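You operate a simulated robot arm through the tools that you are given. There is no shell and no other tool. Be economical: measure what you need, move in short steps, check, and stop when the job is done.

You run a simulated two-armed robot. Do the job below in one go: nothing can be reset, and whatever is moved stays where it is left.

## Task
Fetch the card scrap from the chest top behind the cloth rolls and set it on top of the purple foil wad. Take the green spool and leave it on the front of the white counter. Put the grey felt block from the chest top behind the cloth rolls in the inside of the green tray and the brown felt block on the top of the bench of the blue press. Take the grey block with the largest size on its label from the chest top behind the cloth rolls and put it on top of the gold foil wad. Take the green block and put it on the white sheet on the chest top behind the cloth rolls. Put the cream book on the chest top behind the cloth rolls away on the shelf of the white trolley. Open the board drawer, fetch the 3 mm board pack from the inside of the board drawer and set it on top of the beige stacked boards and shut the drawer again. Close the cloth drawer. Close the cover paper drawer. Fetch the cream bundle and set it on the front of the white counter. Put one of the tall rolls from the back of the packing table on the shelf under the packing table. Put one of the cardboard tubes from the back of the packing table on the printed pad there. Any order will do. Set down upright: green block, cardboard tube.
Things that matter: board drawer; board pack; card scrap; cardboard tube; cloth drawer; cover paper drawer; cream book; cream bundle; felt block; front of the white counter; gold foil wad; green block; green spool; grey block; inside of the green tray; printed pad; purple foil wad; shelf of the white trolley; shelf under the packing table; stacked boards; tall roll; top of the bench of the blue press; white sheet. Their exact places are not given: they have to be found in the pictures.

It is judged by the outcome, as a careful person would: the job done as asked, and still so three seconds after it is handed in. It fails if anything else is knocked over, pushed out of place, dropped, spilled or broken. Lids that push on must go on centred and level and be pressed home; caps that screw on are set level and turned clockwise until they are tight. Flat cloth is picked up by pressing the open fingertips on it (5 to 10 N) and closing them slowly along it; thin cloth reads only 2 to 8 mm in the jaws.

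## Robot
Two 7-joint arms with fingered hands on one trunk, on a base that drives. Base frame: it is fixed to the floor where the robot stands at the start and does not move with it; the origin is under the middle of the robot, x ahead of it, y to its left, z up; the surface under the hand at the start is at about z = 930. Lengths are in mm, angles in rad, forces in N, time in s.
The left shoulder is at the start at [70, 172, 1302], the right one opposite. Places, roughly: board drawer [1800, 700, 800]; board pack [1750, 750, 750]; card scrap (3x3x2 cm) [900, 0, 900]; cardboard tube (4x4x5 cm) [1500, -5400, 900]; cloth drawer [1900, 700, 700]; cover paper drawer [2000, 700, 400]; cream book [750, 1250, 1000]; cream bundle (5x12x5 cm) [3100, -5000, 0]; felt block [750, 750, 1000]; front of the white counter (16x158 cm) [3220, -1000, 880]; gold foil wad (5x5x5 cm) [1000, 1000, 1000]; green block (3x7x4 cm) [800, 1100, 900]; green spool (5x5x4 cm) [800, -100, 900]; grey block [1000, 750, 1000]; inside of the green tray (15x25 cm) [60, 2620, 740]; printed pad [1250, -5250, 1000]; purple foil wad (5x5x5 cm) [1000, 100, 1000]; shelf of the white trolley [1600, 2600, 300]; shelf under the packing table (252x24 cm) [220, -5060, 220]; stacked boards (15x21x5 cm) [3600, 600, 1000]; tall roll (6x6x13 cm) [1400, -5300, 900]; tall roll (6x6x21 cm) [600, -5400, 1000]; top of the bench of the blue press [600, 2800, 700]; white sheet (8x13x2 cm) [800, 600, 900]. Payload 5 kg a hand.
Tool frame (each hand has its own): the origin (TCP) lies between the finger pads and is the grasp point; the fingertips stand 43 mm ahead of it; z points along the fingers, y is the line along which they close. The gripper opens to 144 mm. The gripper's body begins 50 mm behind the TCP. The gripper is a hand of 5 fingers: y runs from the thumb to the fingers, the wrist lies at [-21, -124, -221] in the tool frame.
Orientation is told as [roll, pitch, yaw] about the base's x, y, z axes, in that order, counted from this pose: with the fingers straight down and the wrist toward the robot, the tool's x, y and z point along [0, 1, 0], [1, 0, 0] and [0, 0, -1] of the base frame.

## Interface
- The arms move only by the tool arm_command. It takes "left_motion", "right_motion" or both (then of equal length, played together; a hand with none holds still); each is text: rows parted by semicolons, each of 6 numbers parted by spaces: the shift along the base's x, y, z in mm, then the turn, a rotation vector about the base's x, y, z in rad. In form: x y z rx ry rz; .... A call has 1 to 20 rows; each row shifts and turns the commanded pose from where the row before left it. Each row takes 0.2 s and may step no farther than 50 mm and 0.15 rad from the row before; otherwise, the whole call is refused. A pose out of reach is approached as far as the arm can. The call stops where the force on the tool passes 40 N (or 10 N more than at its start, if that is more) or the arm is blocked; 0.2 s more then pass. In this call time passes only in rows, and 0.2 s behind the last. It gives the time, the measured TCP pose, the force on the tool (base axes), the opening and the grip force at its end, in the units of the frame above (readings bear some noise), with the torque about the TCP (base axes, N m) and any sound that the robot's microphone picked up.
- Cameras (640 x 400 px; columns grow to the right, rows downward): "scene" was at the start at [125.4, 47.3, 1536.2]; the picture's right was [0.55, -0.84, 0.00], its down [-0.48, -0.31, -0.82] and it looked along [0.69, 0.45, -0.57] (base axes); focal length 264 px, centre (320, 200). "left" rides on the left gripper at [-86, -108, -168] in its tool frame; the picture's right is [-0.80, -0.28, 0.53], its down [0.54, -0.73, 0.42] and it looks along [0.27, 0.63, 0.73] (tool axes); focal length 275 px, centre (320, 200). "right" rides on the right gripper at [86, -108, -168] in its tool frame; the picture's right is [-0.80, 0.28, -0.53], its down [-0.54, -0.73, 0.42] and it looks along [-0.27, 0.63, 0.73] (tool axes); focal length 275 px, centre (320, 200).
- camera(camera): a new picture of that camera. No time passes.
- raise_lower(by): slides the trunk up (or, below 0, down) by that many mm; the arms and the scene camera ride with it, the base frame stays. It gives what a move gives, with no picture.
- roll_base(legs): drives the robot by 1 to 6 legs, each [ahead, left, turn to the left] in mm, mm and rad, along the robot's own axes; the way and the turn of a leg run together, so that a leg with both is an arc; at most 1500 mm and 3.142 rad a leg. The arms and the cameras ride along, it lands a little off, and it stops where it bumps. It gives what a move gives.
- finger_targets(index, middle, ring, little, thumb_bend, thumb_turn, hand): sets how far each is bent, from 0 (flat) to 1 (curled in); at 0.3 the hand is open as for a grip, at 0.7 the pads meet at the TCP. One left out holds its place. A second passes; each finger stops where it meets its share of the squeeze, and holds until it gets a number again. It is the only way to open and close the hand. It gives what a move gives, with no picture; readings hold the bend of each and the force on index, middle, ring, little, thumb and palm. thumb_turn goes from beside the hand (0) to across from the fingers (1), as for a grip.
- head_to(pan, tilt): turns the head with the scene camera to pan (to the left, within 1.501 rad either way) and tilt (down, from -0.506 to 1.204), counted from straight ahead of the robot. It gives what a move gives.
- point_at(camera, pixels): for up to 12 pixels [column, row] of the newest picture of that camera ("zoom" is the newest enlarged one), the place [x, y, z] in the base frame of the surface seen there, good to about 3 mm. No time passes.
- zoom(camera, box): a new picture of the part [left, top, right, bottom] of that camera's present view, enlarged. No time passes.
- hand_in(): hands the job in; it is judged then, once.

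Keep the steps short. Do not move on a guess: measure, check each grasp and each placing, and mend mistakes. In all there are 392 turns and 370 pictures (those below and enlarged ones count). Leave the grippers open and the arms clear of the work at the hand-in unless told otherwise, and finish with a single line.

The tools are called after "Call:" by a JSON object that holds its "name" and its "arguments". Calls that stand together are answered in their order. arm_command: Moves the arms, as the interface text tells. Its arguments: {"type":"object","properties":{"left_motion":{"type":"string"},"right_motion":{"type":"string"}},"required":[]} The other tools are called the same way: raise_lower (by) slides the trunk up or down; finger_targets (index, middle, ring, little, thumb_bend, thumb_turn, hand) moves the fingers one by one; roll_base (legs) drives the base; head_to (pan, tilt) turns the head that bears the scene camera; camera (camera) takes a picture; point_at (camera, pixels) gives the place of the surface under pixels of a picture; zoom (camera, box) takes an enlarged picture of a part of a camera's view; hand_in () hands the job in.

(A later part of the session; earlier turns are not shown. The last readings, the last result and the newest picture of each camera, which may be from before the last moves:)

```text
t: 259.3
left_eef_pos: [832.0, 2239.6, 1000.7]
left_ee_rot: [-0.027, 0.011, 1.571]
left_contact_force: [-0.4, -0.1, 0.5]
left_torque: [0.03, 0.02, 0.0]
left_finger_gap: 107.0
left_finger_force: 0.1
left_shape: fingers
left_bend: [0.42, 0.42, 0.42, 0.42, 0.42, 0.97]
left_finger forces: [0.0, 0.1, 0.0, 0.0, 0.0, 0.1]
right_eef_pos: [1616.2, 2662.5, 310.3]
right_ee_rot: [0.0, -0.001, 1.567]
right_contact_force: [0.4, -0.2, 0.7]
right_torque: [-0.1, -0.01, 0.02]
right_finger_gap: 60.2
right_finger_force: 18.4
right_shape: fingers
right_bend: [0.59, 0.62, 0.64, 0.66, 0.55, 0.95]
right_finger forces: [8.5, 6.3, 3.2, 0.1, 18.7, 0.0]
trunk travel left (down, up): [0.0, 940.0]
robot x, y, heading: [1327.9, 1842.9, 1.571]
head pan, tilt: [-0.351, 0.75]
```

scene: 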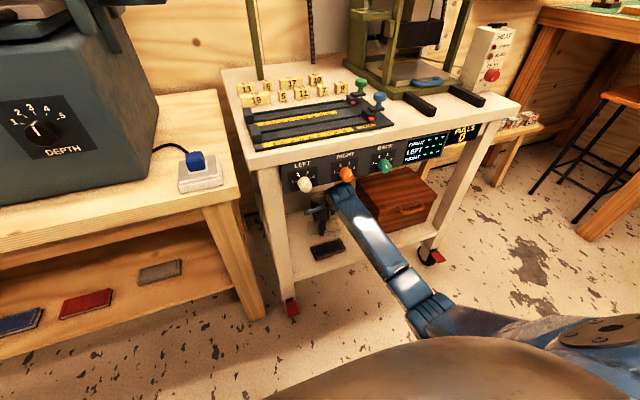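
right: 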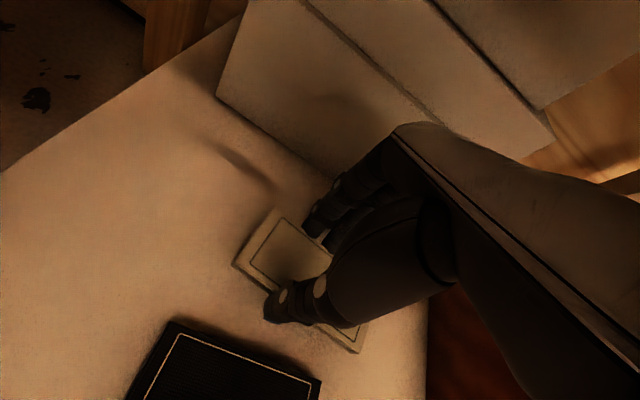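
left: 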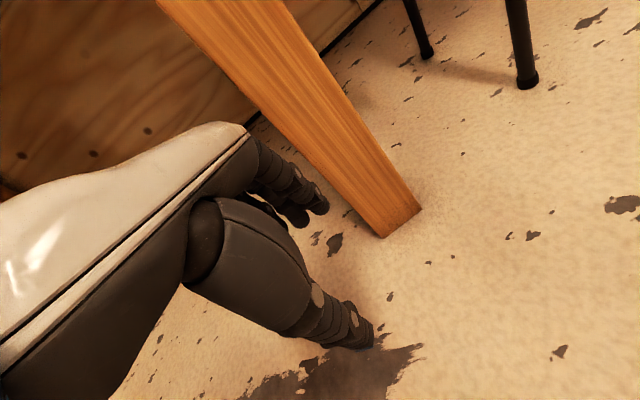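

Contact starts. One more mm, then open.

Call:
{"name": "arm_command", "arguments": {"right_motion": "0 0 -2 0 0 0"}}

Call:
{"name": "finger_targets", "arguments": {"hand": "right", "index": 0.5, "middle": 0.5, "ring": 0.5, "little": 0.5, "thumb_bend": 0.5}}

Call:
{"name": "arm_command", "arguments": {"right_motion": "0 0 15 0 0 0; 0 0 15 0 0 0; 0 -40 0 0 0 0; 0 -40 0 0 0 0; 0 -40 0 0 0 0; 0 -40 0 0 0 0; 0 -40 0 0 0 0; 0 -40 0 0 0 0; 0 -40 0 0 0 0; 0 -30 0 0 0 0"}}

Call:
{"name": "camera", "arguments": {"camera": "scene"}}

Call:
{"name": "camera", "arguments": {"camera": "right"}}

```text
t: 259.7
left_eef_pos: [832.1, 2238.6, 1002.0]
left_ee_rot: [-0.026, 0.013, 1.571]
left_contact_force: [-0.1, -0.2, 0.7]
left_torque: [0.02, 0.01, 0.03]
left_finger_gap: 107.3
left_finger_force: 0.0
left_shape: fingers
left_bend: [0.42, 0.42, 0.42, 0.42, 0.42, 0.97]
left_finger forces: [0.0, 0.1, 0.0, 0.0, 0.0, 0.0]
right_eef_pos: [1617.3, 2662.6, 308.5]
right_ee_rot: [0.001, -0.004, 1.566]
right_contact_force: [0.2, -0.7, 8.3]
right_torque: [-0.33, -0.01, 0.04]
right_finger_gap: 60.2
right_finger_force: 19.2
right_shape: fingers
right_bend: [0.59, 0.62, 0.63, 0.66, 0.55, 0.95]
right_finger forces: [8.8, 7.0, 3.5, 0.0, 19.3, 0.0]
trunk travel left (down, up): [0.0, 940.0]
robot x, y, heading: [1331.5, 1845.4, 1.564]
head pan, tilt: [-0.351, 0.75]
```

```text
t: 260.7
left_eef_pos: [831.5, 2238.3, 1001.0]
left_ee_rot: [-0.026, 0.013, 1.571]
left_contact_force: [-0.4, -0.1, 0.1]
left_torque: [0.02, 0.01, 0.01]
left_finger_gap: 107.1
left_finger_force: 0.0
left_shape: fingers
left_bend: [0.42, 0.42, 0.42, 0.42, 0.42, 0.97]
left_finger forces: [0.0, 0.1, 0.0, 0.1, 0.0, 0.0]
right_eef_pos: [1616.1, 2663.0, 308.5]
right_ee_rot: [0.003, -0.002, 1.567]
right_contact_force: [0.2, -2.5, 6.6]
right_torque: [0.17, -0.08, 0.02]
right_finger_gap: 78.3
right_finger_force: 3.2
right_shape: fingers
right_bend: [0.5, 0.52, 0.5, 0.5, 0.5, 0.97]
right_finger forces: [0.0, 6.5, 0.1, 0.1, 0.0, 0.0]
trunk travel left (down, up): [0.0, 940.0]
robot x, y, heading: [1328.2, 1845.1, 1.569]
head pan, tilt: [-0.351, 0.75]
```

```text
t: 262.9
left_eef_pos: [831.3, 2238.8, 1000.6]
left_ee_rot: [-0.024, 0.013, 1.571]
left_contact_force: [1.2, 0.7, 0.5]
left_torque: [-0.04, 0.02, 0.01]
left_finger_gap: 107.3
left_finger_force: 0.1
left_shape: fingers
left_bend: [0.42, 0.42, 0.42, 0.42, 0.42, 0.97]
left_finger forces: [0.0, 0.1, 0.0, 0.0, 0.0, 0.0]
right_eef_pos: [1616.5, 2352.9, 339.5]
right_ee_rot: [0.002, -0.002, 1.568]
right_contact_force: [-0.8, -0.5, -0.3]
right_torque: [-0.02, 0.0, 0.0]
right_finger_gap: 78.6
right_finger_force: 0.0
right_shape: fingers
right_bend: [0.5, 0.5, 0.5, 0.5, 0.5, 0.97]
right_finger forces: [0.0, 0.1, 0.0, 0.1, 0.1, 0.0]
trunk travel left (down, up): [0.0, 940.0]
robot x, y, heading: [1330.2, 1845.4, 1.567]
head pan, tilt: [-0.351, 0.75]
```

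```text
224 pictures are left
```

scene: 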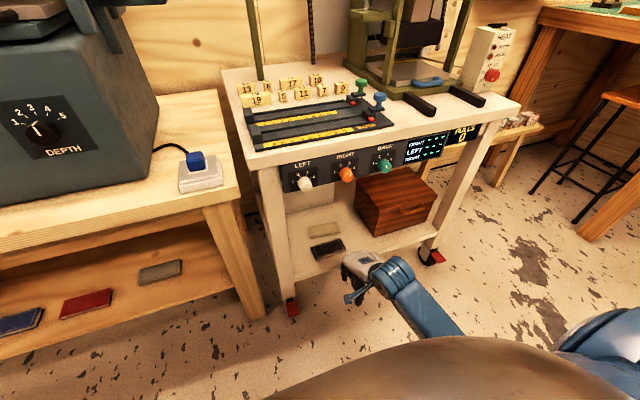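

```text
223 pictures are left
```

right: 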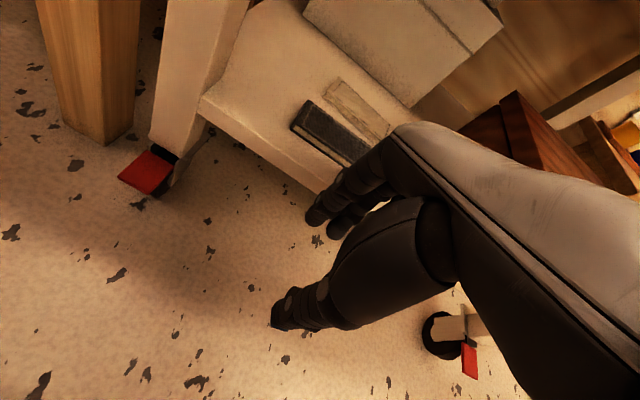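

The cream book is on the trolley shelf. Next the drawers. Raise the trunk 400, go back right, and turn to face the drawer side (heading π).

Call:
{"name": "arm_command", "arguments": {"right_motion": "0 -20 0 0 0 0"}}

Call:
{"name": "raise_lower", "arguments": {"by": 400}}

Call:
{"name": "roll_base", "arguments": {"legs": [[0, -1120, 0], [-145, 0, 0], [0, 0, 1.572]]}}

Call:
{"name": "head_to", "arguments": {"pan": 0.6, "tilt": 0.7}}

Call:
{"name": "camera", "arguments": {"camera": "scene"}}

```text
t: 263.3
left_eef_pos: [832.1, 2239.0, 1000.9]
left_ee_rot: [-0.025, 0.01, 1.57]
left_contact_force: [-0.1, -0.2, -0.5]
left_torque: [0.01, 0.03, 0.01]
left_finger_gap: 107.4
left_finger_force: 0.0
left_shape: fingers
left_bend: [0.42, 0.42, 0.42, 0.42, 0.42, 0.97]
left_finger forces: [0.0, 0.1, 0.0, 0.0, 0.1, 0.0]
right_eef_pos: [1616.5, 2331.9, 336.9]
right_ee_rot: [0.003, -0.002, 1.57]
right_contact_force: [0.6, 0.0, 0.3]
right_torque: [0.01, 0.01, 0.0]
right_finger_gap: 78.5
right_finger_force: 0.1
right_shape: fingers
right_bend: [0.5, 0.5, 0.5, 0.5, 0.5, 0.97]
right_finger forces: [0.0, 0.0, 0.0, 0.0, 0.0, 0.0]
trunk travel left (down, up): [0.0, 940.0]
robot x, y, heading: [1326.7, 1844.6, 1.567]
head pan, tilt: [-0.351, 0.75]
```

```text
t: 267.1
left_eef_pos: [830.8, 2240.0, 1399.8]
left_ee_rot: [-0.026, 0.012, 1.571]
left_contact_force: [-0.5, 0.4, -0.2]
left_torque: [0.0, -0.06, 0.02]
left_finger_gap: 107.2
left_finger_force: 0.1
left_shape: fingers
left_bend: [0.42, 0.42, 0.42, 0.42, 0.42, 0.97]
left_finger forces: [0.0, 0.0, 0.0, 0.0, 0.0, 0.0]
right_eef_pos: [1616.2, 2332.2, 737.5]
right_ee_rot: [0.002, -0.001, 1.568]
right_contact_force: [1.1, -0.1, -0.1]
right_torque: [0.0, 0.0, 0.0]
right_finger_gap: 78.3
right_finger_force: 0.0
right_shape: fingers
right_bend: [0.5, 0.5, 0.5, 0.5, 0.5, 0.97]
right_finger forces: [0.0, 0.1, 0.0, 0.1, 0.1, 0.0]
trunk travel left (down, up): [-400.0, 540.0]
robot x, y, heading: [1328.1, 1844.6, 1.571]
head pan, tilt: [-0.351, 0.75]
```

```text
t: 277.6
left_eef_pos: [2057.4, 1197.9, 1401.7]
left_ee_rot: [-0.025, 0.013, 3.137]
left_contact_force: [0.6, 0.0, -0.1]
left_torque: [-0.01, 0.01, 0.01]
left_finger_gap: 107.3
left_finger_force: 0.1
left_shape: fingers
left_bend: [0.42, 0.42, 0.42, 0.42, 0.42, 0.97]
left_finger forces: [0.0, 0.1, 0.0, 0.0, 0.0, 0.0]
right_eef_pos: [1967.0, 1982.4, 737.7]
right_ee_rot: [0.001, -0.002, 3.135]
right_contact_force: [0.2, -0.1, -0.3]
right_torque: [-0.04, -0.04, 0.01]
right_finger_gap: 78.4
right_finger_force: 0.0
right_shape: fingers
right_bend: [0.5, 0.5, 0.5, 0.5, 0.5, 0.97]
right_finger forces: [0.0, 0.1, 0.0, 0.1, 0.1, 0.0]
trunk travel left (down, up): [-400.0, 540.0]
robot x, y, heading: [2453.7, 1698.0, 3.135]
head pan, tilt: [-0.351, 0.75]
```

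```text
t: 278.9
left_eef_pos: [2058.4, 1198.4, 1400.3]
left_ee_rot: [-0.024, 0.011, 3.136]
left_contact_force: [1.1, 0.5, 0.2]
left_torque: [0.01, -0.02, -0.03]
left_finger_gap: 107.1
left_finger_force: 0.0
left_shape: fingers
left_bend: [0.42, 0.42, 0.42, 0.42, 0.42, 0.97]
left_finger forces: [0.0, 0.0, 0.0, 0.0, 0.0, 0.1]
right_eef_pos: [1967.1, 1982.6, 738.3]
right_ee_rot: [0.002, -0.001, 3.136]
right_contact_force: [-0.1, 1.8, -0.2]
right_torque: [0.0, 0.0, 0.0]
right_finger_gap: 78.3
right_finger_force: 0.1
right_shape: fingers
right_bend: [0.5, 0.5, 0.5, 0.5, 0.5, 0.97]
right_finger forces: [0.1, 0.0, 0.1, 0.1, 0.0, 0.0]
trunk travel left (down, up): [-400.0, 540.0]
robot x, y, heading: [2450.9, 1694.7, 3.133]
head pan, tilt: [0.6, 0.7]
```

```text
222 pictures are left
```

scene: 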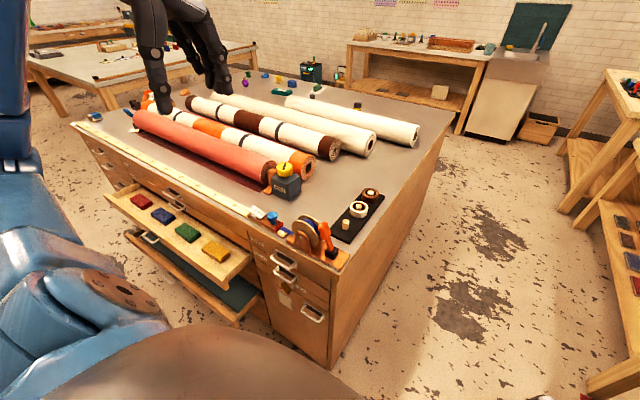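

I measure the drawers from here.

Call:
{"name": "zoom", "arguments": {"camera": "scene", "box": [90, 120, 350, 340]}}

Call:
{"name": "point_at", "arguments": {"camera": "scene", "pixels": [[220, 275], [130, 212], [235, 305], [150, 240], [170, 205], [190, 235], [285, 260], [310, 315], [175, 190], [225, 315], [110, 195], [270, 230]]}}

```text
1.82 times, centred on (220, 230) of scene
```

zoom: 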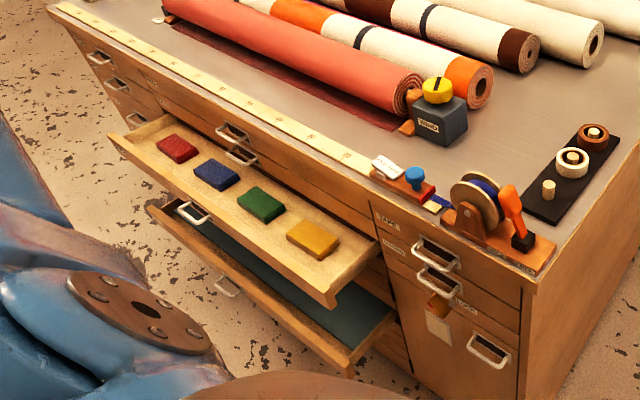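

```text
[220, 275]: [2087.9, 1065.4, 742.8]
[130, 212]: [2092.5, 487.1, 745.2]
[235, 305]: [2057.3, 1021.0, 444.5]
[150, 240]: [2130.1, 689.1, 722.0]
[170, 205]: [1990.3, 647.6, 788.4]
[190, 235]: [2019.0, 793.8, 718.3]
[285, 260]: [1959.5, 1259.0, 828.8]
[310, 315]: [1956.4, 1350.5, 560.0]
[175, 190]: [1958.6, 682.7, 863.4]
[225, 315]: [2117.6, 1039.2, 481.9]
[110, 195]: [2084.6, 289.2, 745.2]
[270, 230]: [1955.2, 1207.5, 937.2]
```

Cloth drawer front is at x≈2095 (z≤745, y 290–1095), cover paper drawer front x≈2120 (z≤482). I raise the right hand, lower the left, and drive to (2620, 690).

Call:
{"name": "arm_command", "arguments": {"left_motion": "0 0 -45 0 0 0; 0 0 -45 0 0 0; 0 0 -45 0 0 0; 0 0 -45 0 0 0; 0 0 -45 0 0 0; 0 0 -45 0 0 0; 0 0 -40 0 0 0", "right_motion": "0 0 45 0 0 0; 0 0 45 0 0 0; 0 0 45 0 0 0; 0 0 45 0 0 0; 0 0 45 0 0 0; 0 0 45 0 0 0; 0 0 45 0 0 0"}}

Call:
{"name": "roll_base", "arguments": {"legs": [[-165, 0, 0], [0, 1000, 0]]}}

Call:
{"name": "head_to", "arguments": {"pan": 0.0, "tilt": 0.75}}

Call:
{"name": "camera", "arguments": {"camera": "scene"}}

```text
t: 280.5
left_eef_pos: [2051.1, 1190.8, 1091.2]
left_ee_rot: [-0.025, 0.015, 3.137]
left_contact_force: [0.2, -0.1, -0.3]
left_torque: [-0.01, 0.0, -0.04]
left_finger_gap: 107.0
left_finger_force: 0.0
left_shape: fingers
left_bend: [0.42, 0.42, 0.42, 0.42, 0.42, 0.97]
left_finger forces: [0.0, 0.0, 0.0, 0.0, 0.0, 0.0]
left hand out of reach, approached as far as the arm can: row 6, 7
right_eef_pos: [1919.9, 1991.4, 1036.8]
right_ee_rot: [0.001, 0.002, 3.135]
right_contact_force: [0.0, 0.3, -0.8]
right_torque: [0.0, -0.05, 0.01]
right_finger_gap: 78.5
right_finger_force: 0.0
right_shape: fingers
right_bend: [0.5, 0.5, 0.5, 0.5, 0.5, 0.97]
right_finger forces: [0.0, 0.0, 0.0, 0.1, 0.1, 0.1]
right hand out of reach, approached as far as the arm can: row 4, 5, 6, 7
trunk travel left (down, up): [-400.0, 540.0]
robot x, y, heading: [2450.9, 1694.8, 3.133]
head pan, tilt: [0.6, 0.7]
```

```text
t: 286.7
left_eef_pos: [2208.2, 196.9, 1091.6]
left_ee_rot: [-0.027, 0.015, 3.134]
left_contact_force: [-0.2, 0.4, 0.4]
left_torque: [0.02, 0.03, 0.02]
left_finger_gap: 107.4
left_finger_force: 0.1
left_shape: fingers
left_bend: [0.42, 0.42, 0.42, 0.42, 0.42, 0.97]
left_finger forces: [0.1, 0.1, 0.1, 0.0, 0.0, 0.0]
right_eef_pos: [2078.1, 997.8, 1037.7]
right_ee_rot: [0.003, 0.0, 3.133]
right_contact_force: [-0.6, -0.7, 0.5]
right_torque: [0.02, -0.01, -0.01]
right_finger_gap: 78.6
right_finger_force: 0.1
right_shape: fingers
right_bend: [0.5, 0.5, 0.5, 0.5, 0.5, 0.97]
right_finger forces: [0.0, 0.0, 0.0, 0.0, 0.0, 0.0]
trunk travel left (down, up): [-400.0, 540.0]
robot x, y, heading: [2607.4, 702.6, 3.132]
head pan, tilt: [0.6, 0.7]
```

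```text
t: 287.7
left_eef_pos: [2209.5, 195.8, 1090.7]
left_ee_rot: [-0.027, 0.015, 3.134]
left_contact_force: [0.2, 0.2, 0.2]
left_torque: [0.02, -0.01, 0.0]
left_finger_gap: 107.3
left_finger_force: 0.0
left_shape: fingers
left_bend: [0.42, 0.42, 0.42, 0.42, 0.42, 0.97]
left_finger forces: [0.0, 0.0, 0.0, 0.0, 0.0, 0.1]
right_eef_pos: [2078.4, 996.9, 1037.0]
right_ee_rot: [0.001, 0.0, 3.134]
right_contact_force: [0.9, 0.1, -0.3]
right_torque: [0.04, -0.02, 0.03]
right_finger_gap: 78.6
right_finger_force: 0.1
right_shape: fingers
right_bend: [0.5, 0.5, 0.5, 0.5, 0.5, 0.97]
right_finger forces: [0.0, 0.0, 0.1, 0.0, 0.0, 0.0]
trunk travel left (down, up): [-400.0, 540.0]
robot x, y, heading: [2611.3, 697.6, 3.135]
head pan, tilt: [0.0, 0.75]
```

```text
220 pictures are left
```

scene: 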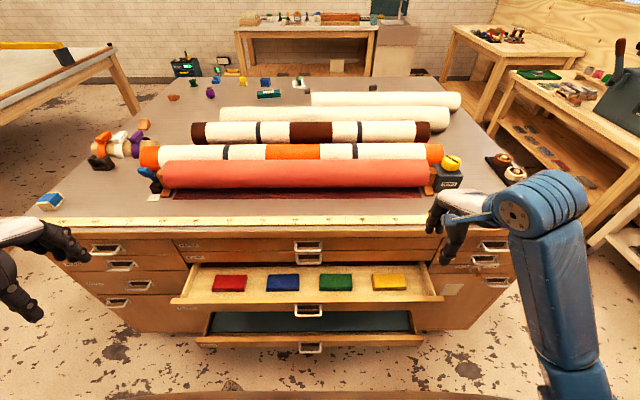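

Excellent view. Zoom on the drawer labels.

Call:
{"name": "zoom", "arguments": {"camera": "scene", "box": [160, 225, 440, 365]}}

Call:
{"name": "zoom", "arguments": {"camera": "scene", "box": [165, 225, 265, 285]}}

Call:
{"name": "point_at", "arguments": {"camera": "scene", "pixels": [[308, 246], [308, 258], [308, 312], [310, 349], [200, 240], [200, 258], [240, 245], [240, 258], [308, 296], [250, 345], [250, 302], [190, 302]]}}

```text
2.29 times, centred on (300, 295) of scene
```

zoom: 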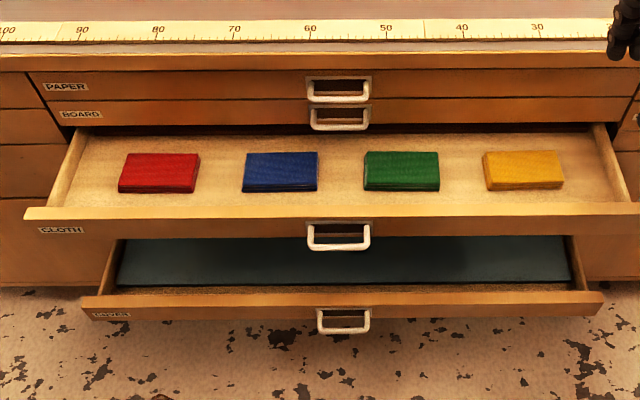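

```text
6.40 times, centred on (215, 255) of scene
```

zoom: 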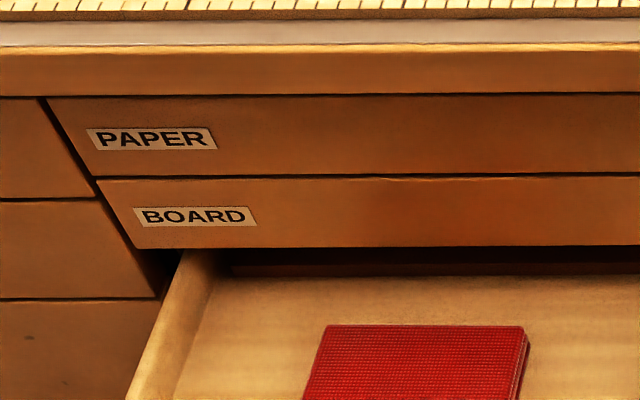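

```text
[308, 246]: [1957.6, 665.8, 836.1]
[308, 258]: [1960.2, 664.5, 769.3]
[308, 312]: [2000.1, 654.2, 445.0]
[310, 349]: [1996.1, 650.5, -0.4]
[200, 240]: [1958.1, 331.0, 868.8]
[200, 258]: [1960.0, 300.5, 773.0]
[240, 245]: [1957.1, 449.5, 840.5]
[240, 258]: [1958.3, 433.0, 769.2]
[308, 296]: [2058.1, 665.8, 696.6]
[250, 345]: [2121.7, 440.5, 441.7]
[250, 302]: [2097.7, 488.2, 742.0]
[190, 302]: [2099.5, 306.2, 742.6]
```

Labels read: PAPER, BOARD, CLOTH, COVER. I'll push the cloth drawer shut with both hands near its ends, using base drive. First bring the hands down in front of it: right outside the drawer's end, left likewise.

Call:
{"name": "arm_command", "arguments": {"left_motion": "0 0 -40 0 0 0; 0 0 -40 0 0 0; 0 0 -40 0 0 0; 0 0 -40 0 0 0; 0 0 -40 0 0 0; 0 0 -40 0 0 0; 0 0 -40 0 0 0; 0 0 -40 0 0 0; 0 0 -20 0 0 0; 0 0 0 0 0 0; 0 0 0 0 0 0", "right_motion": "0 40 0 0 0 0; 0 40 0 0 0 0; 0 40 0 0 0 0; 0 45 0 0 0 0; 0 0 -44 0 0 0; 0 0 -44 0 0 0; 0 0 -44 0 0 0; 0 0 -44 0 0 0; 0 0 -44 0 0 0; 0 0 -44 0 0 0; 0 0 -44 0 0 0"}}

Call:
{"name": "camera", "arguments": {"camera": "scene"}}

```text
t: 290.1
left_eef_pos: [2207.0, 195.7, 751.8]
left_ee_rot: [-0.027, 0.014, 3.134]
left_contact_force: [0.1, 0.2, -0.4]
left_torque: [-0.01, 0.02, 0.01]
left_finger_gap: 107.2
left_finger_force: 0.1
left_shape: fingers
left_bend: [0.42, 0.42, 0.42, 0.42, 0.42, 0.97]
left_finger forces: [0.0, 0.0, 0.0, 0.1, 0.0, 0.0]
right_eef_pos: [2077.1, 1161.6, 728.5]
right_ee_rot: [0.001, 0.001, 3.132]
right_contact_force: [0.4, 0.7, -0.2]
right_torque: [0.02, -0.01, 0.0]
right_finger_gap: 78.3
right_finger_force: 0.0
right_shape: fingers
right_bend: [0.5, 0.5, 0.5, 0.5, 0.5, 0.98]
right_finger forces: [0.1, 0.0, 0.0, 0.1, 0.1, 0.0]
trunk travel left (down, up): [-400.0, 540.0]
robot x, y, heading: [2612.2, 699.5, 3.132]
head pan, tilt: [0.0, 0.75]
```

```text
217 pictures are left
```

scene: 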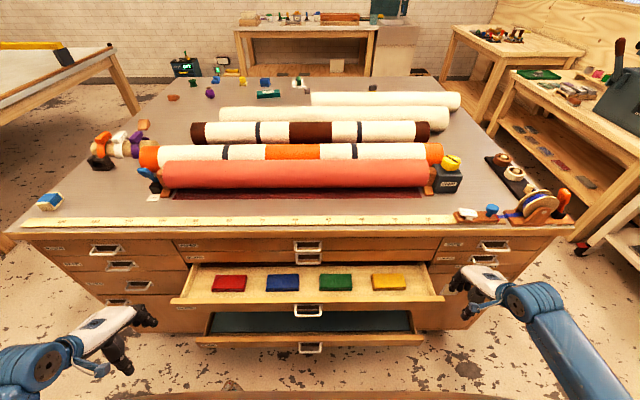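

Hands are low. Move the right back to x≈2190 and both inward in front of the drawer ends.

Call:
{"name": "arm_command", "arguments": {"left_motion": "0 30 0 0 0 0; 0 40 0 0 0 0; 0 40 0 0 0 0; 0 40 0 0 0 0; 0 0 0 0 0 0; 0 0 0 0 0 0", "right_motion": "38 0 0 0 0 0; 38 0 0 0 0 0; 38 0 0 0 0 0; 0 -40 0 0 0 0; 0 -40 0 0 0 0; 0 -35 0 0 0 0"}}

Call:
{"name": "finger_targets", "arguments": {"hand": "right", "index": 0.35, "middle": 0.35, "ring": 0.35, "little": 0.35}}

Call:
{"name": "finger_targets", "arguments": {"hand": "left", "index": 0.35, "middle": 0.35, "ring": 0.35, "little": 0.35}}

Call:
{"name": "camera", "arguments": {"camera": "scene"}}

Call:
{"name": "camera", "arguments": {"camera": "right"}}

```text
t: 291.5
left_eef_pos: [2209.0, 345.4, 750.9]
left_ee_rot: [-0.029, 0.013, 3.136]
left_contact_force: [-0.1, 0.2, -0.4]
left_torque: [0.0, -0.03, -0.01]
left_finger_gap: 107.6
left_finger_force: 0.1
left_shape: fingers
left_bend: [0.42, 0.42, 0.42, 0.42, 0.42, 0.97]
left_finger forces: [0.0, 0.1, 0.1, 0.0, 0.1, 0.1]
right_eef_pos: [2193.0, 1047.4, 729.9]
right_ee_rot: [0.001, 0.0, 3.133]
right_contact_force: [-0.4, -0.3, -0.9]
right_torque: [0.04, 0.05, -0.02]
right_finger_gap: 78.6
right_finger_force: 0.1
right_shape: fingers
right_bend: [0.5, 0.5, 0.5, 0.5, 0.5, 0.97]
right_finger forces: [0.1, 0.0, 0.0, 0.1, 0.1, 0.0]
trunk travel left (down, up): [-400.0, 540.0]
robot x, y, heading: [2609.1, 699.7, 3.131]
head pan, tilt: [0.0, 0.75]
```

```text
t: 292.5
left_eef_pos: [2207.9, 346.5, 752.4]
left_ee_rot: [-0.029, 0.014, 3.134]
left_contact_force: [0.4, -0.4, 0.4]
left_torque: [0.01, 0.01, -0.01]
left_finger_gap: 107.6
left_finger_force: 0.0
left_shape: fingers
left_bend: [0.42, 0.42, 0.42, 0.42, 0.42, 0.97]
left_finger forces: [0.1, 0.0, 0.0, 0.0, 0.0, 0.0]
right_eef_pos: [2192.2, 1046.9, 729.7]
right_ee_rot: [0.002, -0.001, 3.133]
right_contact_force: [-0.4, -0.4, 0.4]
right_torque: [-0.02, 0.06, 0.01]
right_finger_gap: 105.5
right_finger_force: 0.6
right_shape: fingers
right_bend: [0.35, 0.35, 0.35, 0.35, 0.5, 0.97]
right_finger forces: [0.0, 0.6, 0.0, 0.1, 0.0, 0.0]
trunk travel left (down, up): [-400.0, 540.0]
robot x, y, heading: [2611.0, 701.1, 3.135]
head pan, tilt: [0.0, 0.75]
```

```text
t: 293.5
left_eef_pos: [2208.5, 344.3, 752.0]
left_ee_rot: [-0.028, 0.014, 3.135]
left_contact_force: [0.7, -1.3, 0.2]
left_torque: [0.0, -0.03, -0.03]
left_finger_gap: 119.5
left_finger_force: 0.1
left_shape: fingers
left_bend: [0.35, 0.35, 0.35, 0.35, 0.42, 0.97]
left_finger forces: [0.0, 0.0, 0.0, 0.0, 0.0, 0.0]
right_eef_pos: [2192.9, 1046.7, 729.3]
right_ee_rot: [0.002, -0.002, 3.134]
right_contact_force: [0.9, -0.4, 0.5]
right_torque: [-0.02, 0.01, 0.01]
right_finger_gap: 105.6
right_finger_force: 0.5
right_shape: fingers
right_bend: [0.35, 0.35, 0.35, 0.35, 0.5, 0.97]
right_finger forces: [0.0, 0.5, 0.0, 0.0, 0.0, 0.0]
trunk travel left (down, up): [-400.0, 540.0]
robot x, y, heading: [2607.7, 700.5, 3.132]
head pan, tilt: [0.0, 0.75]
```

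```text
216 pictures are left
```

scene: 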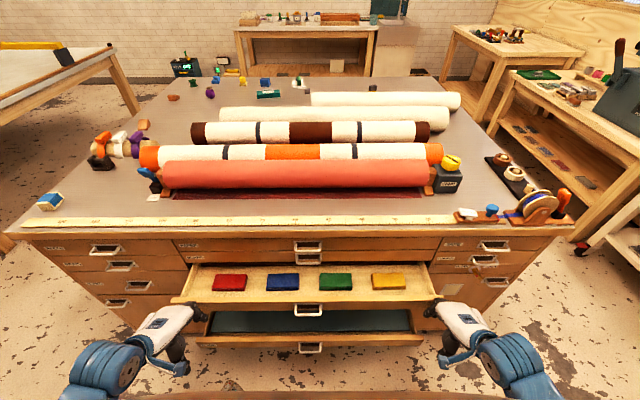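

```text
215 pictures are left
```

right: 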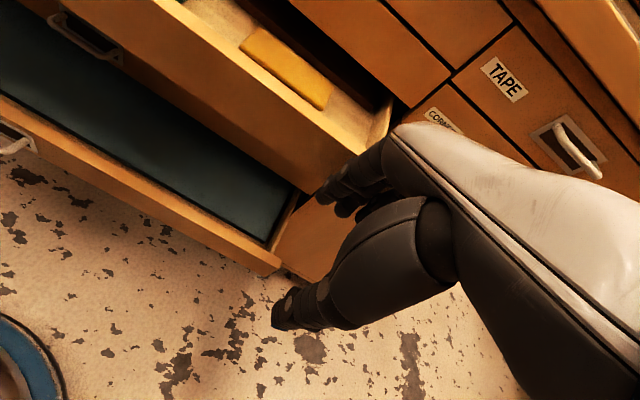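

The right fingertips already touch. Advance the left 13 mm, then push both in steps.

Call:
{"name": "arm_command", "arguments": {"left_motion": "-13 0 0 0 0 0; -10 0 0 0 0 0; -20 0 0 0 0 0", "right_motion": "0 0 0 0 0 0; -10 0 0 0 0 0; -20 0 0 0 0 0"}}

Call:
{"name": "zoom", "arguments": {"camera": "scene", "box": [130, 225, 500, 390]}}

```text
t: 294.3
left_eef_pos: [2163.6, 346.5, 750.5]
left_ee_rot: [-0.028, 0.015, 3.134]
left_contact_force: [-0.4, 0.0, 0.0]
left_torque: [0.01, -0.06, -0.03]
left_finger_gap: 119.5
left_finger_force: 0.1
left_shape: fingers
left_bend: [0.35, 0.35, 0.35, 0.35, 0.42, 0.97]
left_finger forces: [0.0, 0.0, 0.1, 0.0, 0.0, 0.0]
right_eef_pos: [2160.9, 1047.0, 728.9]
right_ee_rot: [0.002, 0.002, 3.134]
right_contact_force: [-0.3, -0.8, -0.5]
right_torque: [0.04, -0.03, 0.0]
right_finger_gap: 105.2
right_finger_force: 0.1
right_shape: fingers
right_bend: [0.35, 0.35, 0.35, 0.35, 0.5, 0.97]
right_finger forces: [0.0, 0.0, 0.0, 0.0, 0.1, 0.0]
trunk travel left (down, up): [-400.0, 540.0]
robot x, y, heading: [2609.9, 700.3, 3.133]
head pan, tilt: [0.0, 0.75]
```

```text
1.73 times, centred on (315, 308) of scene
```

zoom: 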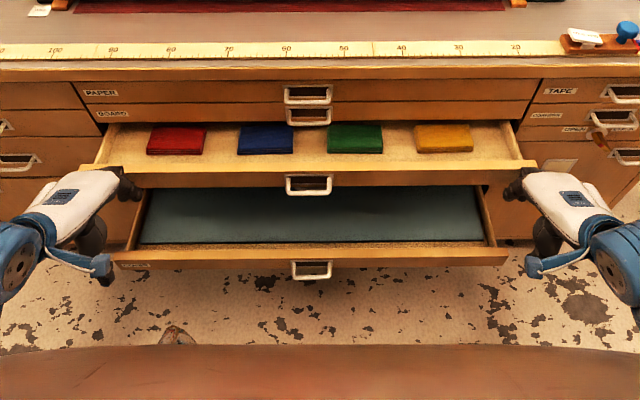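

It slides easily. Push on.

Call:
{"name": "arm_command", "arguments": {"left_motion": "-25 0 0 0 0 0; -25 0 0 0 0 0; -25 0 0 0 0 0; -15 0 0 0 0 0", "right_motion": "-25 0 0 0 0 0; -25 0 0 0 0 0; -25 0 0 0 0 0; -15 0 0 0 0 0"}}

Call:
{"name": "arm_command", "arguments": {"left_motion": "-10 0 0 0 0 0; -10 0 0 0 0 0", "right_motion": "-10 0 0 0 0 0; -10 0 0 0 0 0"}}

Call:
{"name": "zoom", "arguments": {"camera": "scene", "box": [130, 225, 500, 390]}}

```text
t: 295.3
left_eef_pos: [2074.7, 345.3, 750.7]
left_ee_rot: [-0.026, 0.016, 3.136]
left_contact_force: [-0.2, 0.4, 0.6]
left_torque: [-0.02, -0.01, 0.02]
left_finger_gap: 119.6
left_finger_force: 0.0
left_shape: fingers
left_bend: [0.35, 0.35, 0.35, 0.35, 0.42, 0.97]
left_finger forces: [0.0, 0.1, 0.1, 0.0, 0.0, 0.1]
right_eef_pos: [2071.3, 1047.4, 729.0]
right_ee_rot: [0.002, 0.002, 3.132]
right_contact_force: [-1.3, -0.6, -0.7]
right_torque: [-0.01, -0.01, -0.03]
right_finger_gap: 105.5
right_finger_force: 0.1
right_shape: fingers
right_bend: [0.35, 0.35, 0.35, 0.35, 0.5, 0.97]
right_finger forces: [0.1, 0.0, 0.0, 0.0, 0.1, 0.0]
trunk travel left (down, up): [-400.0, 540.0]
robot x, y, heading: [2611.2, 699.7, 3.136]
head pan, tilt: [0.0, 0.75]
```

```text
t: 295.9
left_eef_pos: [2055.1, 346.6, 750.8]
left_ee_rot: [-0.027, 0.014, 3.134]
left_contact_force: [0.9, 0.5, 0.3]
left_torque: [-0.03, -0.01, -0.01]
left_finger_gap: 119.8
left_finger_force: 0.0
left_shape: fingers
left_bend: [0.35, 0.35, 0.35, 0.35, 0.42, 0.97]
left_finger forces: [0.1, 0.0, 0.1, 0.0, 0.1, 0.0]
right_eef_pos: [2053.5, 1046.5, 729.5]
right_ee_rot: [0.002, 0.002, 3.132]
right_contact_force: [2.2, 1.0, -0.4]
right_torque: [0.0, -0.02, -0.04]
right_finger_gap: 105.5
right_finger_force: 0.9
right_shape: fingers
right_bend: [0.35, 0.36, 0.35, 0.35, 0.5, 0.97]
right_finger forces: [0.0, 1.9, 0.0, 0.0, 0.1, 0.1]
trunk travel left (down, up): [-400.0, 540.0]
robot x, y, heading: [2609.1, 698.7, 3.134]
head pan, tilt: [0.0, 0.75]
```

```text
1.73 times, centred on (315, 308) of scene
```

zoom: 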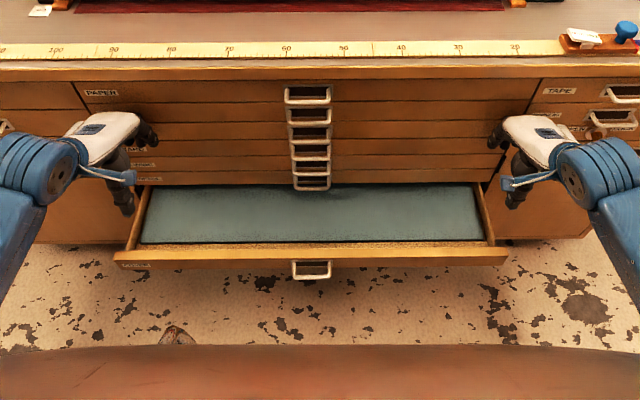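

Nearly shut; push a little more until it resists.

Call:
{"name": "arm_command", "arguments": {"left_motion": "-6 0 0 0 0 0; -6 0 0 0 0 0", "right_motion": "-4 0 0 0 0 0; -4 0 0 0 0 0"}}

Call:
{"name": "point_at", "arguments": {"camera": "scene", "pixels": [[308, 246], [270, 277], [270, 292], [260, 262]]}}

Call:
{"name": "camera", "arguments": {"camera": "scene"}}

```text
t: 296.5
left_eef_pos: [2048.3, 345.2, 754.1]
left_ee_rot: [-0.027, 0.014, 3.133]
left_contact_force: [31.1, -1.2, 6.5]
left_torque: [-0.07, 1.33, 0.6]
left_finger_gap: 119.9
left_finger_force: 15.5
left_shape: fingers
left_bend: [0.35, 0.42, 0.35, 0.35, 0.42, 0.97]
left_finger forces: [0.0, 31.1, 0.1, 0.0, 0.0, 0.0]
right_eef_pos: [2049.6, 1045.3, 732.7]
right_ee_rot: [0.002, -0.002, 3.136]
right_contact_force: [25.1, 0.6, 5.2]
right_torque: [0.05, 1.08, -0.48]
right_finger_gap: 105.5
right_finger_force: 12.5
right_shape: fingers
right_bend: [0.35, 0.4, 0.35, 0.35, 0.5, 0.97]
right_finger forces: [0.0, 24.4, 0.1, 0.0, 0.1, 0.0]
trunk travel left (down, up): [-400.0, 540.0]
robot x, y, heading: [2612.0, 700.6, 3.127]
head pan, tilt: [0.0, 0.75]
```

```text
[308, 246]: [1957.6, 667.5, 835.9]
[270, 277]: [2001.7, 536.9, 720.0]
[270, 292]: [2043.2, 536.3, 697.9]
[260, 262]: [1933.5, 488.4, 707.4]
```

```text
212 pictures are left
```

scene: 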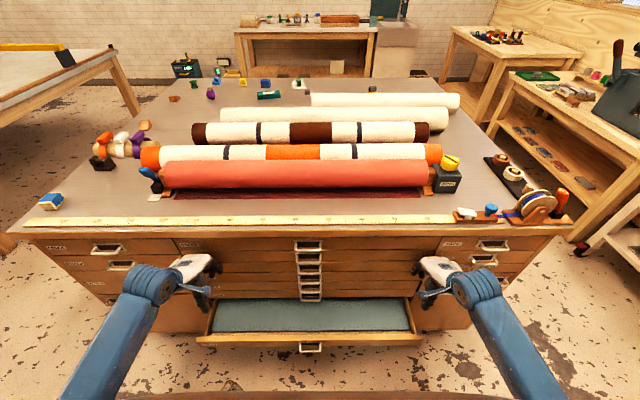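

Cloth drawer is shut (≈30 N reaction). Now the cover paper drawer: retract hands, back off 30, curl fingers a bit, lower the trunk 280.

Call:
{"name": "arm_command", "arguments": {"left_motion": "30 0 0 0 0 0; 30 0 0 0 0 0; 30 0 0 0 0 0; 30 0 0 0 0 0", "right_motion": "30 0 0 0 0 0; 30 0 0 0 0 0; 30 0 0 0 0 0; 30 0 0 0 0 0"}}

Call:
{"name": "finger_targets", "arguments": {"hand": "right", "index": 0.5, "middle": 0.5, "ring": 0.5, "little": 0.5}}

Call:
{"name": "finger_targets", "arguments": {"hand": "left", "index": 0.5, "middle": 0.5, "ring": 0.5, "little": 0.5}}

Call:
{"name": "roll_base", "arguments": {"legs": [[-35, 0, 0]]}}

Call:
{"name": "raise_lower", "arguments": {"by": -270}}

Call:
{"name": "camera", "arguments": {"camera": "scene"}}

```text
t: 297.5
left_eef_pos: [2165.4, 346.1, 752.0]
left_ee_rot: [-0.027, 0.011, 3.135]
left_contact_force: [0.2, 0.3, -0.3]
left_torque: [-0.03, 0.09, -0.02]
left_finger_gap: 119.8
left_finger_force: 0.1
left_shape: fingers
left_bend: [0.35, 0.35, 0.35, 0.35, 0.42, 0.97]
left_finger forces: [0.0, 0.1, 0.1, 0.1, 0.0, 0.1]
right_eef_pos: [2165.0, 1047.5, 731.5]
right_ee_rot: [0.001, -0.005, 3.135]
right_contact_force: [-0.1, -0.1, 0.8]
right_torque: [0.02, 0.04, -0.02]
right_finger_gap: 105.5
right_finger_force: 0.0
right_shape: fingers
right_bend: [0.35, 0.35, 0.35, 0.35, 0.5, 0.97]
right_finger forces: [0.0, 0.1, 0.0, 0.0, 0.0, 0.1]
trunk travel left (down, up): [-400.0, 540.0]
robot x, y, heading: [2611.0, 698.9, 3.131]
head pan, tilt: [0.0, 0.75]
```

```text
t: 298.5
left_eef_pos: [2163.6, 347.4, 750.5]
left_ee_rot: [-0.029, 0.013, 3.137]
left_contact_force: [-0.1, -0.4, -0.6]
left_torque: [0.0, -0.01, -0.01]
left_finger_gap: 119.6
left_finger_force: 0.1
left_shape: fingers
left_bend: [0.35, 0.35, 0.35, 0.35, 0.42, 0.97]
left_finger forces: [0.0, 0.1, 0.0, 0.1, 0.0, 0.0]
right_eef_pos: [2164.7, 1046.7, 730.6]
right_ee_rot: [0.002, 0.0, 3.131]
right_contact_force: [-0.8, 0.1, 0.4]
right_torque: [0.0, 0.0, 0.06]
right_finger_gap: 78.7
right_finger_force: 0.0
right_shape: fingers
right_bend: [0.5, 0.5, 0.5, 0.5, 0.5, 0.97]
right_finger forces: [0.0, 0.0, 0.0, 0.1, 0.1, 0.0]
trunk travel left (down, up): [-400.0, 540.0]
robot x, y, heading: [2608.4, 702.1, 3.131]
head pan, tilt: [0.0, 0.75]
```

```text
t: 299.5
left_eef_pos: [2164.1, 347.3, 751.3]
left_ee_rot: [-0.026, 0.014, 3.135]
left_contact_force: [0.2, 0.5, -0.7]
left_torque: [-0.03, 0.0, 0.03]
left_finger_gap: 93.3
left_finger_force: 0.2
left_shape: fingers
left_bend: [0.5, 0.5, 0.5, 0.5, 0.42, 0.97]
left_finger forces: [0.0, 0.0, 0.0, 0.0, 0.0, 0.1]
right_eef_pos: [2164.2, 1046.5, 730.2]
right_ee_rot: [0.001, 0.0, 3.133]
right_contact_force: [0.5, 0.3, 0.1]
right_torque: [0.0, 0.0, 0.02]
right_finger_gap: 78.7
right_finger_force: 0.1
right_shape: fingers
right_bend: [0.5, 0.5, 0.5, 0.5, 0.5, 0.97]
right_finger forces: [0.1, 0.1, 0.1, 0.0, 0.0, 0.1]
trunk travel left (down, up): [-400.0, 540.0]
robot x, y, heading: [2609.4, 698.1, 3.134]
head pan, tilt: [0.0, 0.75]
```

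```text
t: 300.3
left_eef_pos: [2196.9, 346.5, 751.6]
left_ee_rot: [-0.026, 0.013, 3.134]
left_contact_force: [0.0, 0.1, 0.1]
left_torque: [0.02, 0.0, 0.0]
left_finger_gap: 93.1
left_finger_force: 0.0
left_shape: fingers
left_bend: [0.5, 0.5, 0.5, 0.5, 0.42, 0.97]
left_finger forces: [0.0, 0.0, 0.0, 0.1, 0.1, 0.1]
right_eef_pos: [2198.9, 1047.4, 729.9]
right_ee_rot: [0.001, 0.001, 3.133]
right_contact_force: [0.5, -0.1, 1.4]
right_torque: [-0.02, 0.02, -0.03]
right_finger_gap: 78.7
right_finger_force: 0.1
right_shape: fingers
right_bend: [0.5, 0.5, 0.5, 0.5, 0.5, 0.97]
right_finger forces: [0.1, 0.0, 0.2, 0.0, 0.0, 0.0]
trunk travel left (down, up): [-400.0, 540.0]
robot x, y, heading: [2643.3, 700.0, 3.128]
head pan, tilt: [0.0, 0.75]
```

```text
t: 303.1
left_eef_pos: [2197.1, 345.8, 481.3]
left_ee_rot: [-0.027, 0.015, 3.134]
left_contact_force: [-0.3, 0.7, 0.6]
left_torque: [-0.01, -0.01, 0.0]
left_finger_gap: 93.0
left_finger_force: 0.1
left_shape: fingers
left_bend: [0.5, 0.5, 0.5, 0.5, 0.42, 0.97]
left_finger forces: [0.0, 0.0, 0.0, 0.0, 0.1, 0.0]
right_eef_pos: [2197.7, 1046.4, 459.6]
right_ee_rot: [0.003, 0.0, 3.133]
right_contact_force: [1.5, -0.2, 0.2]
right_torque: [-0.01, -0.01, 0.0]
right_finger_gap: 79.0
right_finger_force: 0.6
right_shape: fingers
right_bend: [0.5, 0.5, 0.5, 0.5, 0.5, 0.97]
right_finger forces: [0.1, 0.9, 0.0, 0.0, 0.1, 0.0]
trunk travel left (down, up): [-130.0, 810.0]
robot x, y, heading: [2645.4, 701.5, 3.135]
head pan, tilt: [0.0, 0.75]
```

```text
211 pictures are left
```

scene: 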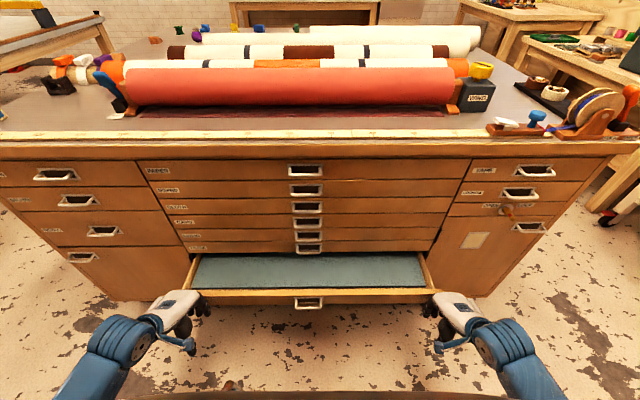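

In position. Push the cover paper drawer.

Call:
{"name": "arm_command", "arguments": {"left_motion": "-20 0 0 0 0 0; -25 0 0 0 0 0; -25 0 0 0 0 0; -25 0 0 0 0 0; -25 0 0 0 0 0", "right_motion": "-20 0 0 0 0 0; -25 0 0 0 0 0; -25 0 0 0 0 0; -25 0 0 0 0 0; -25 0 0 0 0 0"}}

Call:
{"name": "arm_command", "arguments": {"left_motion": "-12 0 0 0 0 0; -12 0 0 0 0 0", "right_motion": "-12 0 0 0 0 0; -12 0 0 0 0 0"}}

Call:
{"name": "camera", "arguments": {"camera": "scene"}}

```text
t: 304.3
left_eef_pos: [2077.1, 345.6, 482.1]
left_ee_rot: [-0.027, 0.016, 3.134]
left_contact_force: [-0.9, -0.2, -0.1]
left_torque: [0.02, 0.0, 0.0]
left_finger_gap: 93.0
left_finger_force: 0.0
left_shape: fingers
left_bend: [0.5, 0.5, 0.5, 0.5, 0.42, 0.97]
left_finger forces: [0.1, 0.0, 0.0, 0.0, 0.0, 0.1]
right_eef_pos: [2078.3, 1047.0, 459.2]
right_ee_rot: [0.002, 0.001, 3.133]
right_contact_force: [-0.2, -0.1, -0.8]
right_torque: [-0.03, -0.01, 0.0]
right_finger_gap: 78.8
right_finger_force: 0.1
right_shape: fingers
right_bend: [0.5, 0.5, 0.5, 0.5, 0.5, 0.97]
right_finger forces: [0.1, 0.0, 0.0, 0.0, 0.0, 0.1]
trunk travel left (down, up): [-130.0, 810.0]
robot x, y, heading: [2646.5, 700.5, 3.137]
head pan, tilt: [0.0, 0.75]
```

```text
t: 304.9
left_eef_pos: [2052.7, 346.5, 481.3]
left_ee_rot: [-0.027, 0.014, 3.135]
left_contact_force: [-0.1, 0.4, -0.1]
left_torque: [-0.03, -0.01, -0.01]
left_finger_gap: 92.8
left_finger_force: 0.0
left_shape: fingers
left_bend: [0.5, 0.5, 0.5, 0.5, 0.42, 0.97]
left_finger forces: [0.0, 0.0, 0.0, 0.0, 0.1, 0.0]
right_eef_pos: [2054.5, 1045.8, 460.1]
right_ee_rot: [0.002, -0.001, 3.131]
right_contact_force: [0.7, 0.6, 0.2]
right_torque: [-0.03, -0.04, -0.04]
right_finger_gap: 78.7
right_finger_force: 0.0
right_shape: fingers
right_bend: [0.5, 0.5, 0.5, 0.5, 0.5, 0.97]
right_finger forces: [0.1, 0.0, 0.1, 0.0, 0.1, 0.0]
trunk travel left (down, up): [-130.0, 810.0]
robot x, y, heading: [2645.7, 701.1, 3.134]
head pan, tilt: [0.0, 0.75]
```

```text
210 pictures are left
```

scene: 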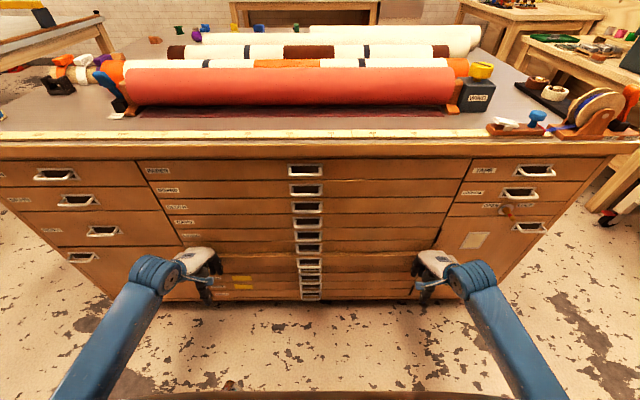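

Nearly closed. Push until it resists.

Call:
{"name": "arm_command", "arguments": {"left_motion": "-8 0 0 0 0 0; -8 0 0 0 0 0; -8 0 0 0 0 0", "right_motion": "-8 0 0 0 0 0; -8 0 0 0 0 0; -8 0 0 0 0 0"}}

Call:
{"name": "zoom", "arguments": {"camera": "scene", "box": [170, 150, 450, 310]}}

Call:
{"name": "point_at", "arguments": {"camera": "zoom", "pixels": [[240, 300], [420, 300], [240, 265], [420, 200], [420, 335]]}}

```text
t: 305.7
left_eef_pos: [2033.1, 346.5, 484.4]
left_ee_rot: [-0.027, 0.013, 3.131]
left_contact_force: [29.2, -0.3, 11.2]
left_torque: [-0.17, 1.35, 0.49]
left_finger_gap: 92.7
left_finger_force: 14.3
left_shape: fingers
left_bend: [0.5, 0.59, 0.5, 0.5, 0.42, 0.97]
left_finger forces: [0.0, 28.9, 0.0, 0.1, 0.0, 0.1]
right_eef_pos: [2033.3, 1045.6, 462.2]
right_ee_rot: [0.002, -0.003, 3.131]
right_contact_force: [26.0, -0.1, 9.4]
right_torque: [0.13, 1.21, -0.46]
right_finger_gap: 78.6
right_finger_force: 12.3
right_shape: fingers
right_bend: [0.5, 0.56, 0.5, 0.5, 0.5, 0.97]
right_finger forces: [0.0, 25.9, 0.0, 0.0, 0.0, 0.0]
trunk travel left (down, up): [-130.0, 810.0]
robot x, y, heading: [2642.0, 698.3, 3.135]
head pan, tilt: [0.0, 0.75]
```

```text
2.29 times, centred on (310, 230) of scene
```

zoom: 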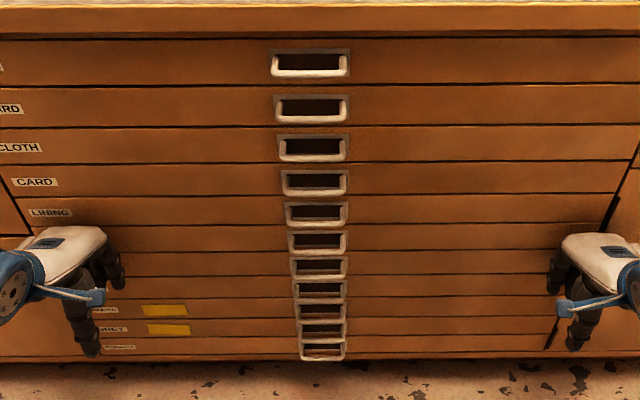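

```text
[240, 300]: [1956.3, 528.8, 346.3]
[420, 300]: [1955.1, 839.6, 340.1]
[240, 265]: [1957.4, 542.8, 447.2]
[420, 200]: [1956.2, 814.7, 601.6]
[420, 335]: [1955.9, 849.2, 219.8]
```

Both drawers shut (fronts at x≈1956). Next open BOARD. Retract hands, raise the trunk, and measure its handle closely.

Call:
{"name": "arm_command", "arguments": {"left_motion": "35 0 0 0 0 0; 35 0 0 0 0 0; 35 0 0 0 0 0; 35 0 0 0 0 0", "right_motion": "35 0 0 0 0 0; 35 0 0 0 0 0; 35 0 0 0 0 0; 35 0 0 0 0 0"}}

Call:
{"name": "raise_lower", "arguments": {"by": 170}}

Call:
{"name": "zoom", "arguments": {"camera": "scene", "box": [270, 190, 350, 290]}}

```text
t: 306.7
left_eef_pos: [2170.1, 346.2, 483.2]
left_ee_rot: [-0.026, 0.011, 3.133]
left_contact_force: [0.7, -0.7, 0.2]
left_torque: [-0.02, 0.01, -0.03]
left_finger_gap: 92.8
left_finger_force: 0.1
left_shape: fingers
left_bend: [0.5, 0.5, 0.5, 0.5, 0.42, 0.97]
left_finger forces: [0.0, 0.0, 0.1, 0.0, 0.0, 0.0]
right_eef_pos: [2171.8, 1046.5, 461.7]
right_ee_rot: [0.002, -0.003, 3.134]
right_contact_force: [-0.5, 0.0, -0.6]
right_torque: [0.02, 0.01, -0.03]
right_finger_gap: 78.7
right_finger_force: 0.1
right_shape: fingers
right_bend: [0.5, 0.5, 0.5, 0.5, 0.5, 0.97]
right_finger forces: [0.1, 0.1, 0.1, 0.0, 0.1, 0.0]
trunk travel left (down, up): [-130.0, 810.0]
robot x, y, heading: [2642.1, 700.0, 3.13]
head pan, tilt: [0.0, 0.75]
```

```text
t: 308.6
left_eef_pos: [2169.1, 346.2, 651.1]
left_ee_rot: [-0.026, 0.013, 3.134]
left_contact_force: [0.1, 0.6, 0.3]
left_torque: [0.0, -0.01, 0.02]
left_finger_gap: 92.8
left_finger_force: 0.0
left_shape: fingers
left_bend: [0.5, 0.5, 0.5, 0.5, 0.42, 0.97]
left_finger forces: [0.0, 0.1, 0.0, 0.0, 0.0, 0.1]
right_eef_pos: [2169.9, 1047.2, 629.8]
right_ee_rot: [0.0, 0.0, 3.131]
right_contact_force: [0.2, -0.5, -0.9]
right_torque: [0.0, 0.01, -0.01]
right_finger_gap: 78.9
right_finger_force: 0.0
right_shape: fingers
right_bend: [0.5, 0.5, 0.5, 0.5, 0.5, 0.97]
right_finger forces: [0.1, 0.0, 0.0, 0.0, 0.0, 0.0]
trunk travel left (down, up): [-300.0, 640.0]
robot x, y, heading: [2642.6, 701.5, 3.135]
head pan, tilt: [0.0, 0.75]
```

```text
4.00 times, centred on (310, 240) of scene
```

zoom: 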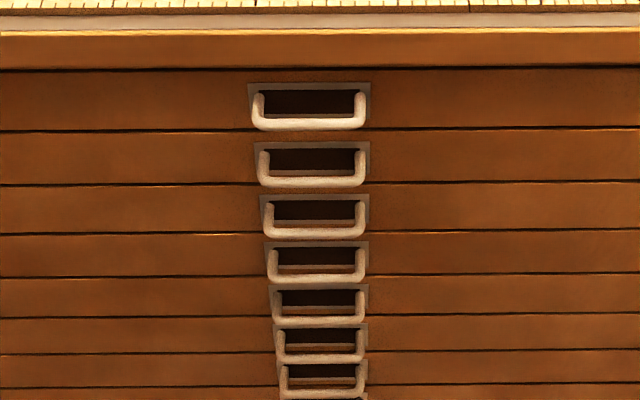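

Call:
{"name": "point_at", "arguments": {"camera": "zoom", "pixels": [[312, 182], [280, 181], [345, 181], [264, 165], [361, 165], [310, 158], [312, 124], [310, 105], [320, 146], [200, 131], [200, 185], [312, 234]]}}

```text
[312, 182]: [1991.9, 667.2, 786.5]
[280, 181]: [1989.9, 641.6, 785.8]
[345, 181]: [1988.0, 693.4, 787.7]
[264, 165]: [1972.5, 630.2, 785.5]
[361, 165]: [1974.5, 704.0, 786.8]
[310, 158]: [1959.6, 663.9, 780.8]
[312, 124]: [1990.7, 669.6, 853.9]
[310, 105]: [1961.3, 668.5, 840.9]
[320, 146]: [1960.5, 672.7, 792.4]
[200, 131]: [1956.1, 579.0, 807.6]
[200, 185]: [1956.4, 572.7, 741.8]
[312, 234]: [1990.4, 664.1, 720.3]
```

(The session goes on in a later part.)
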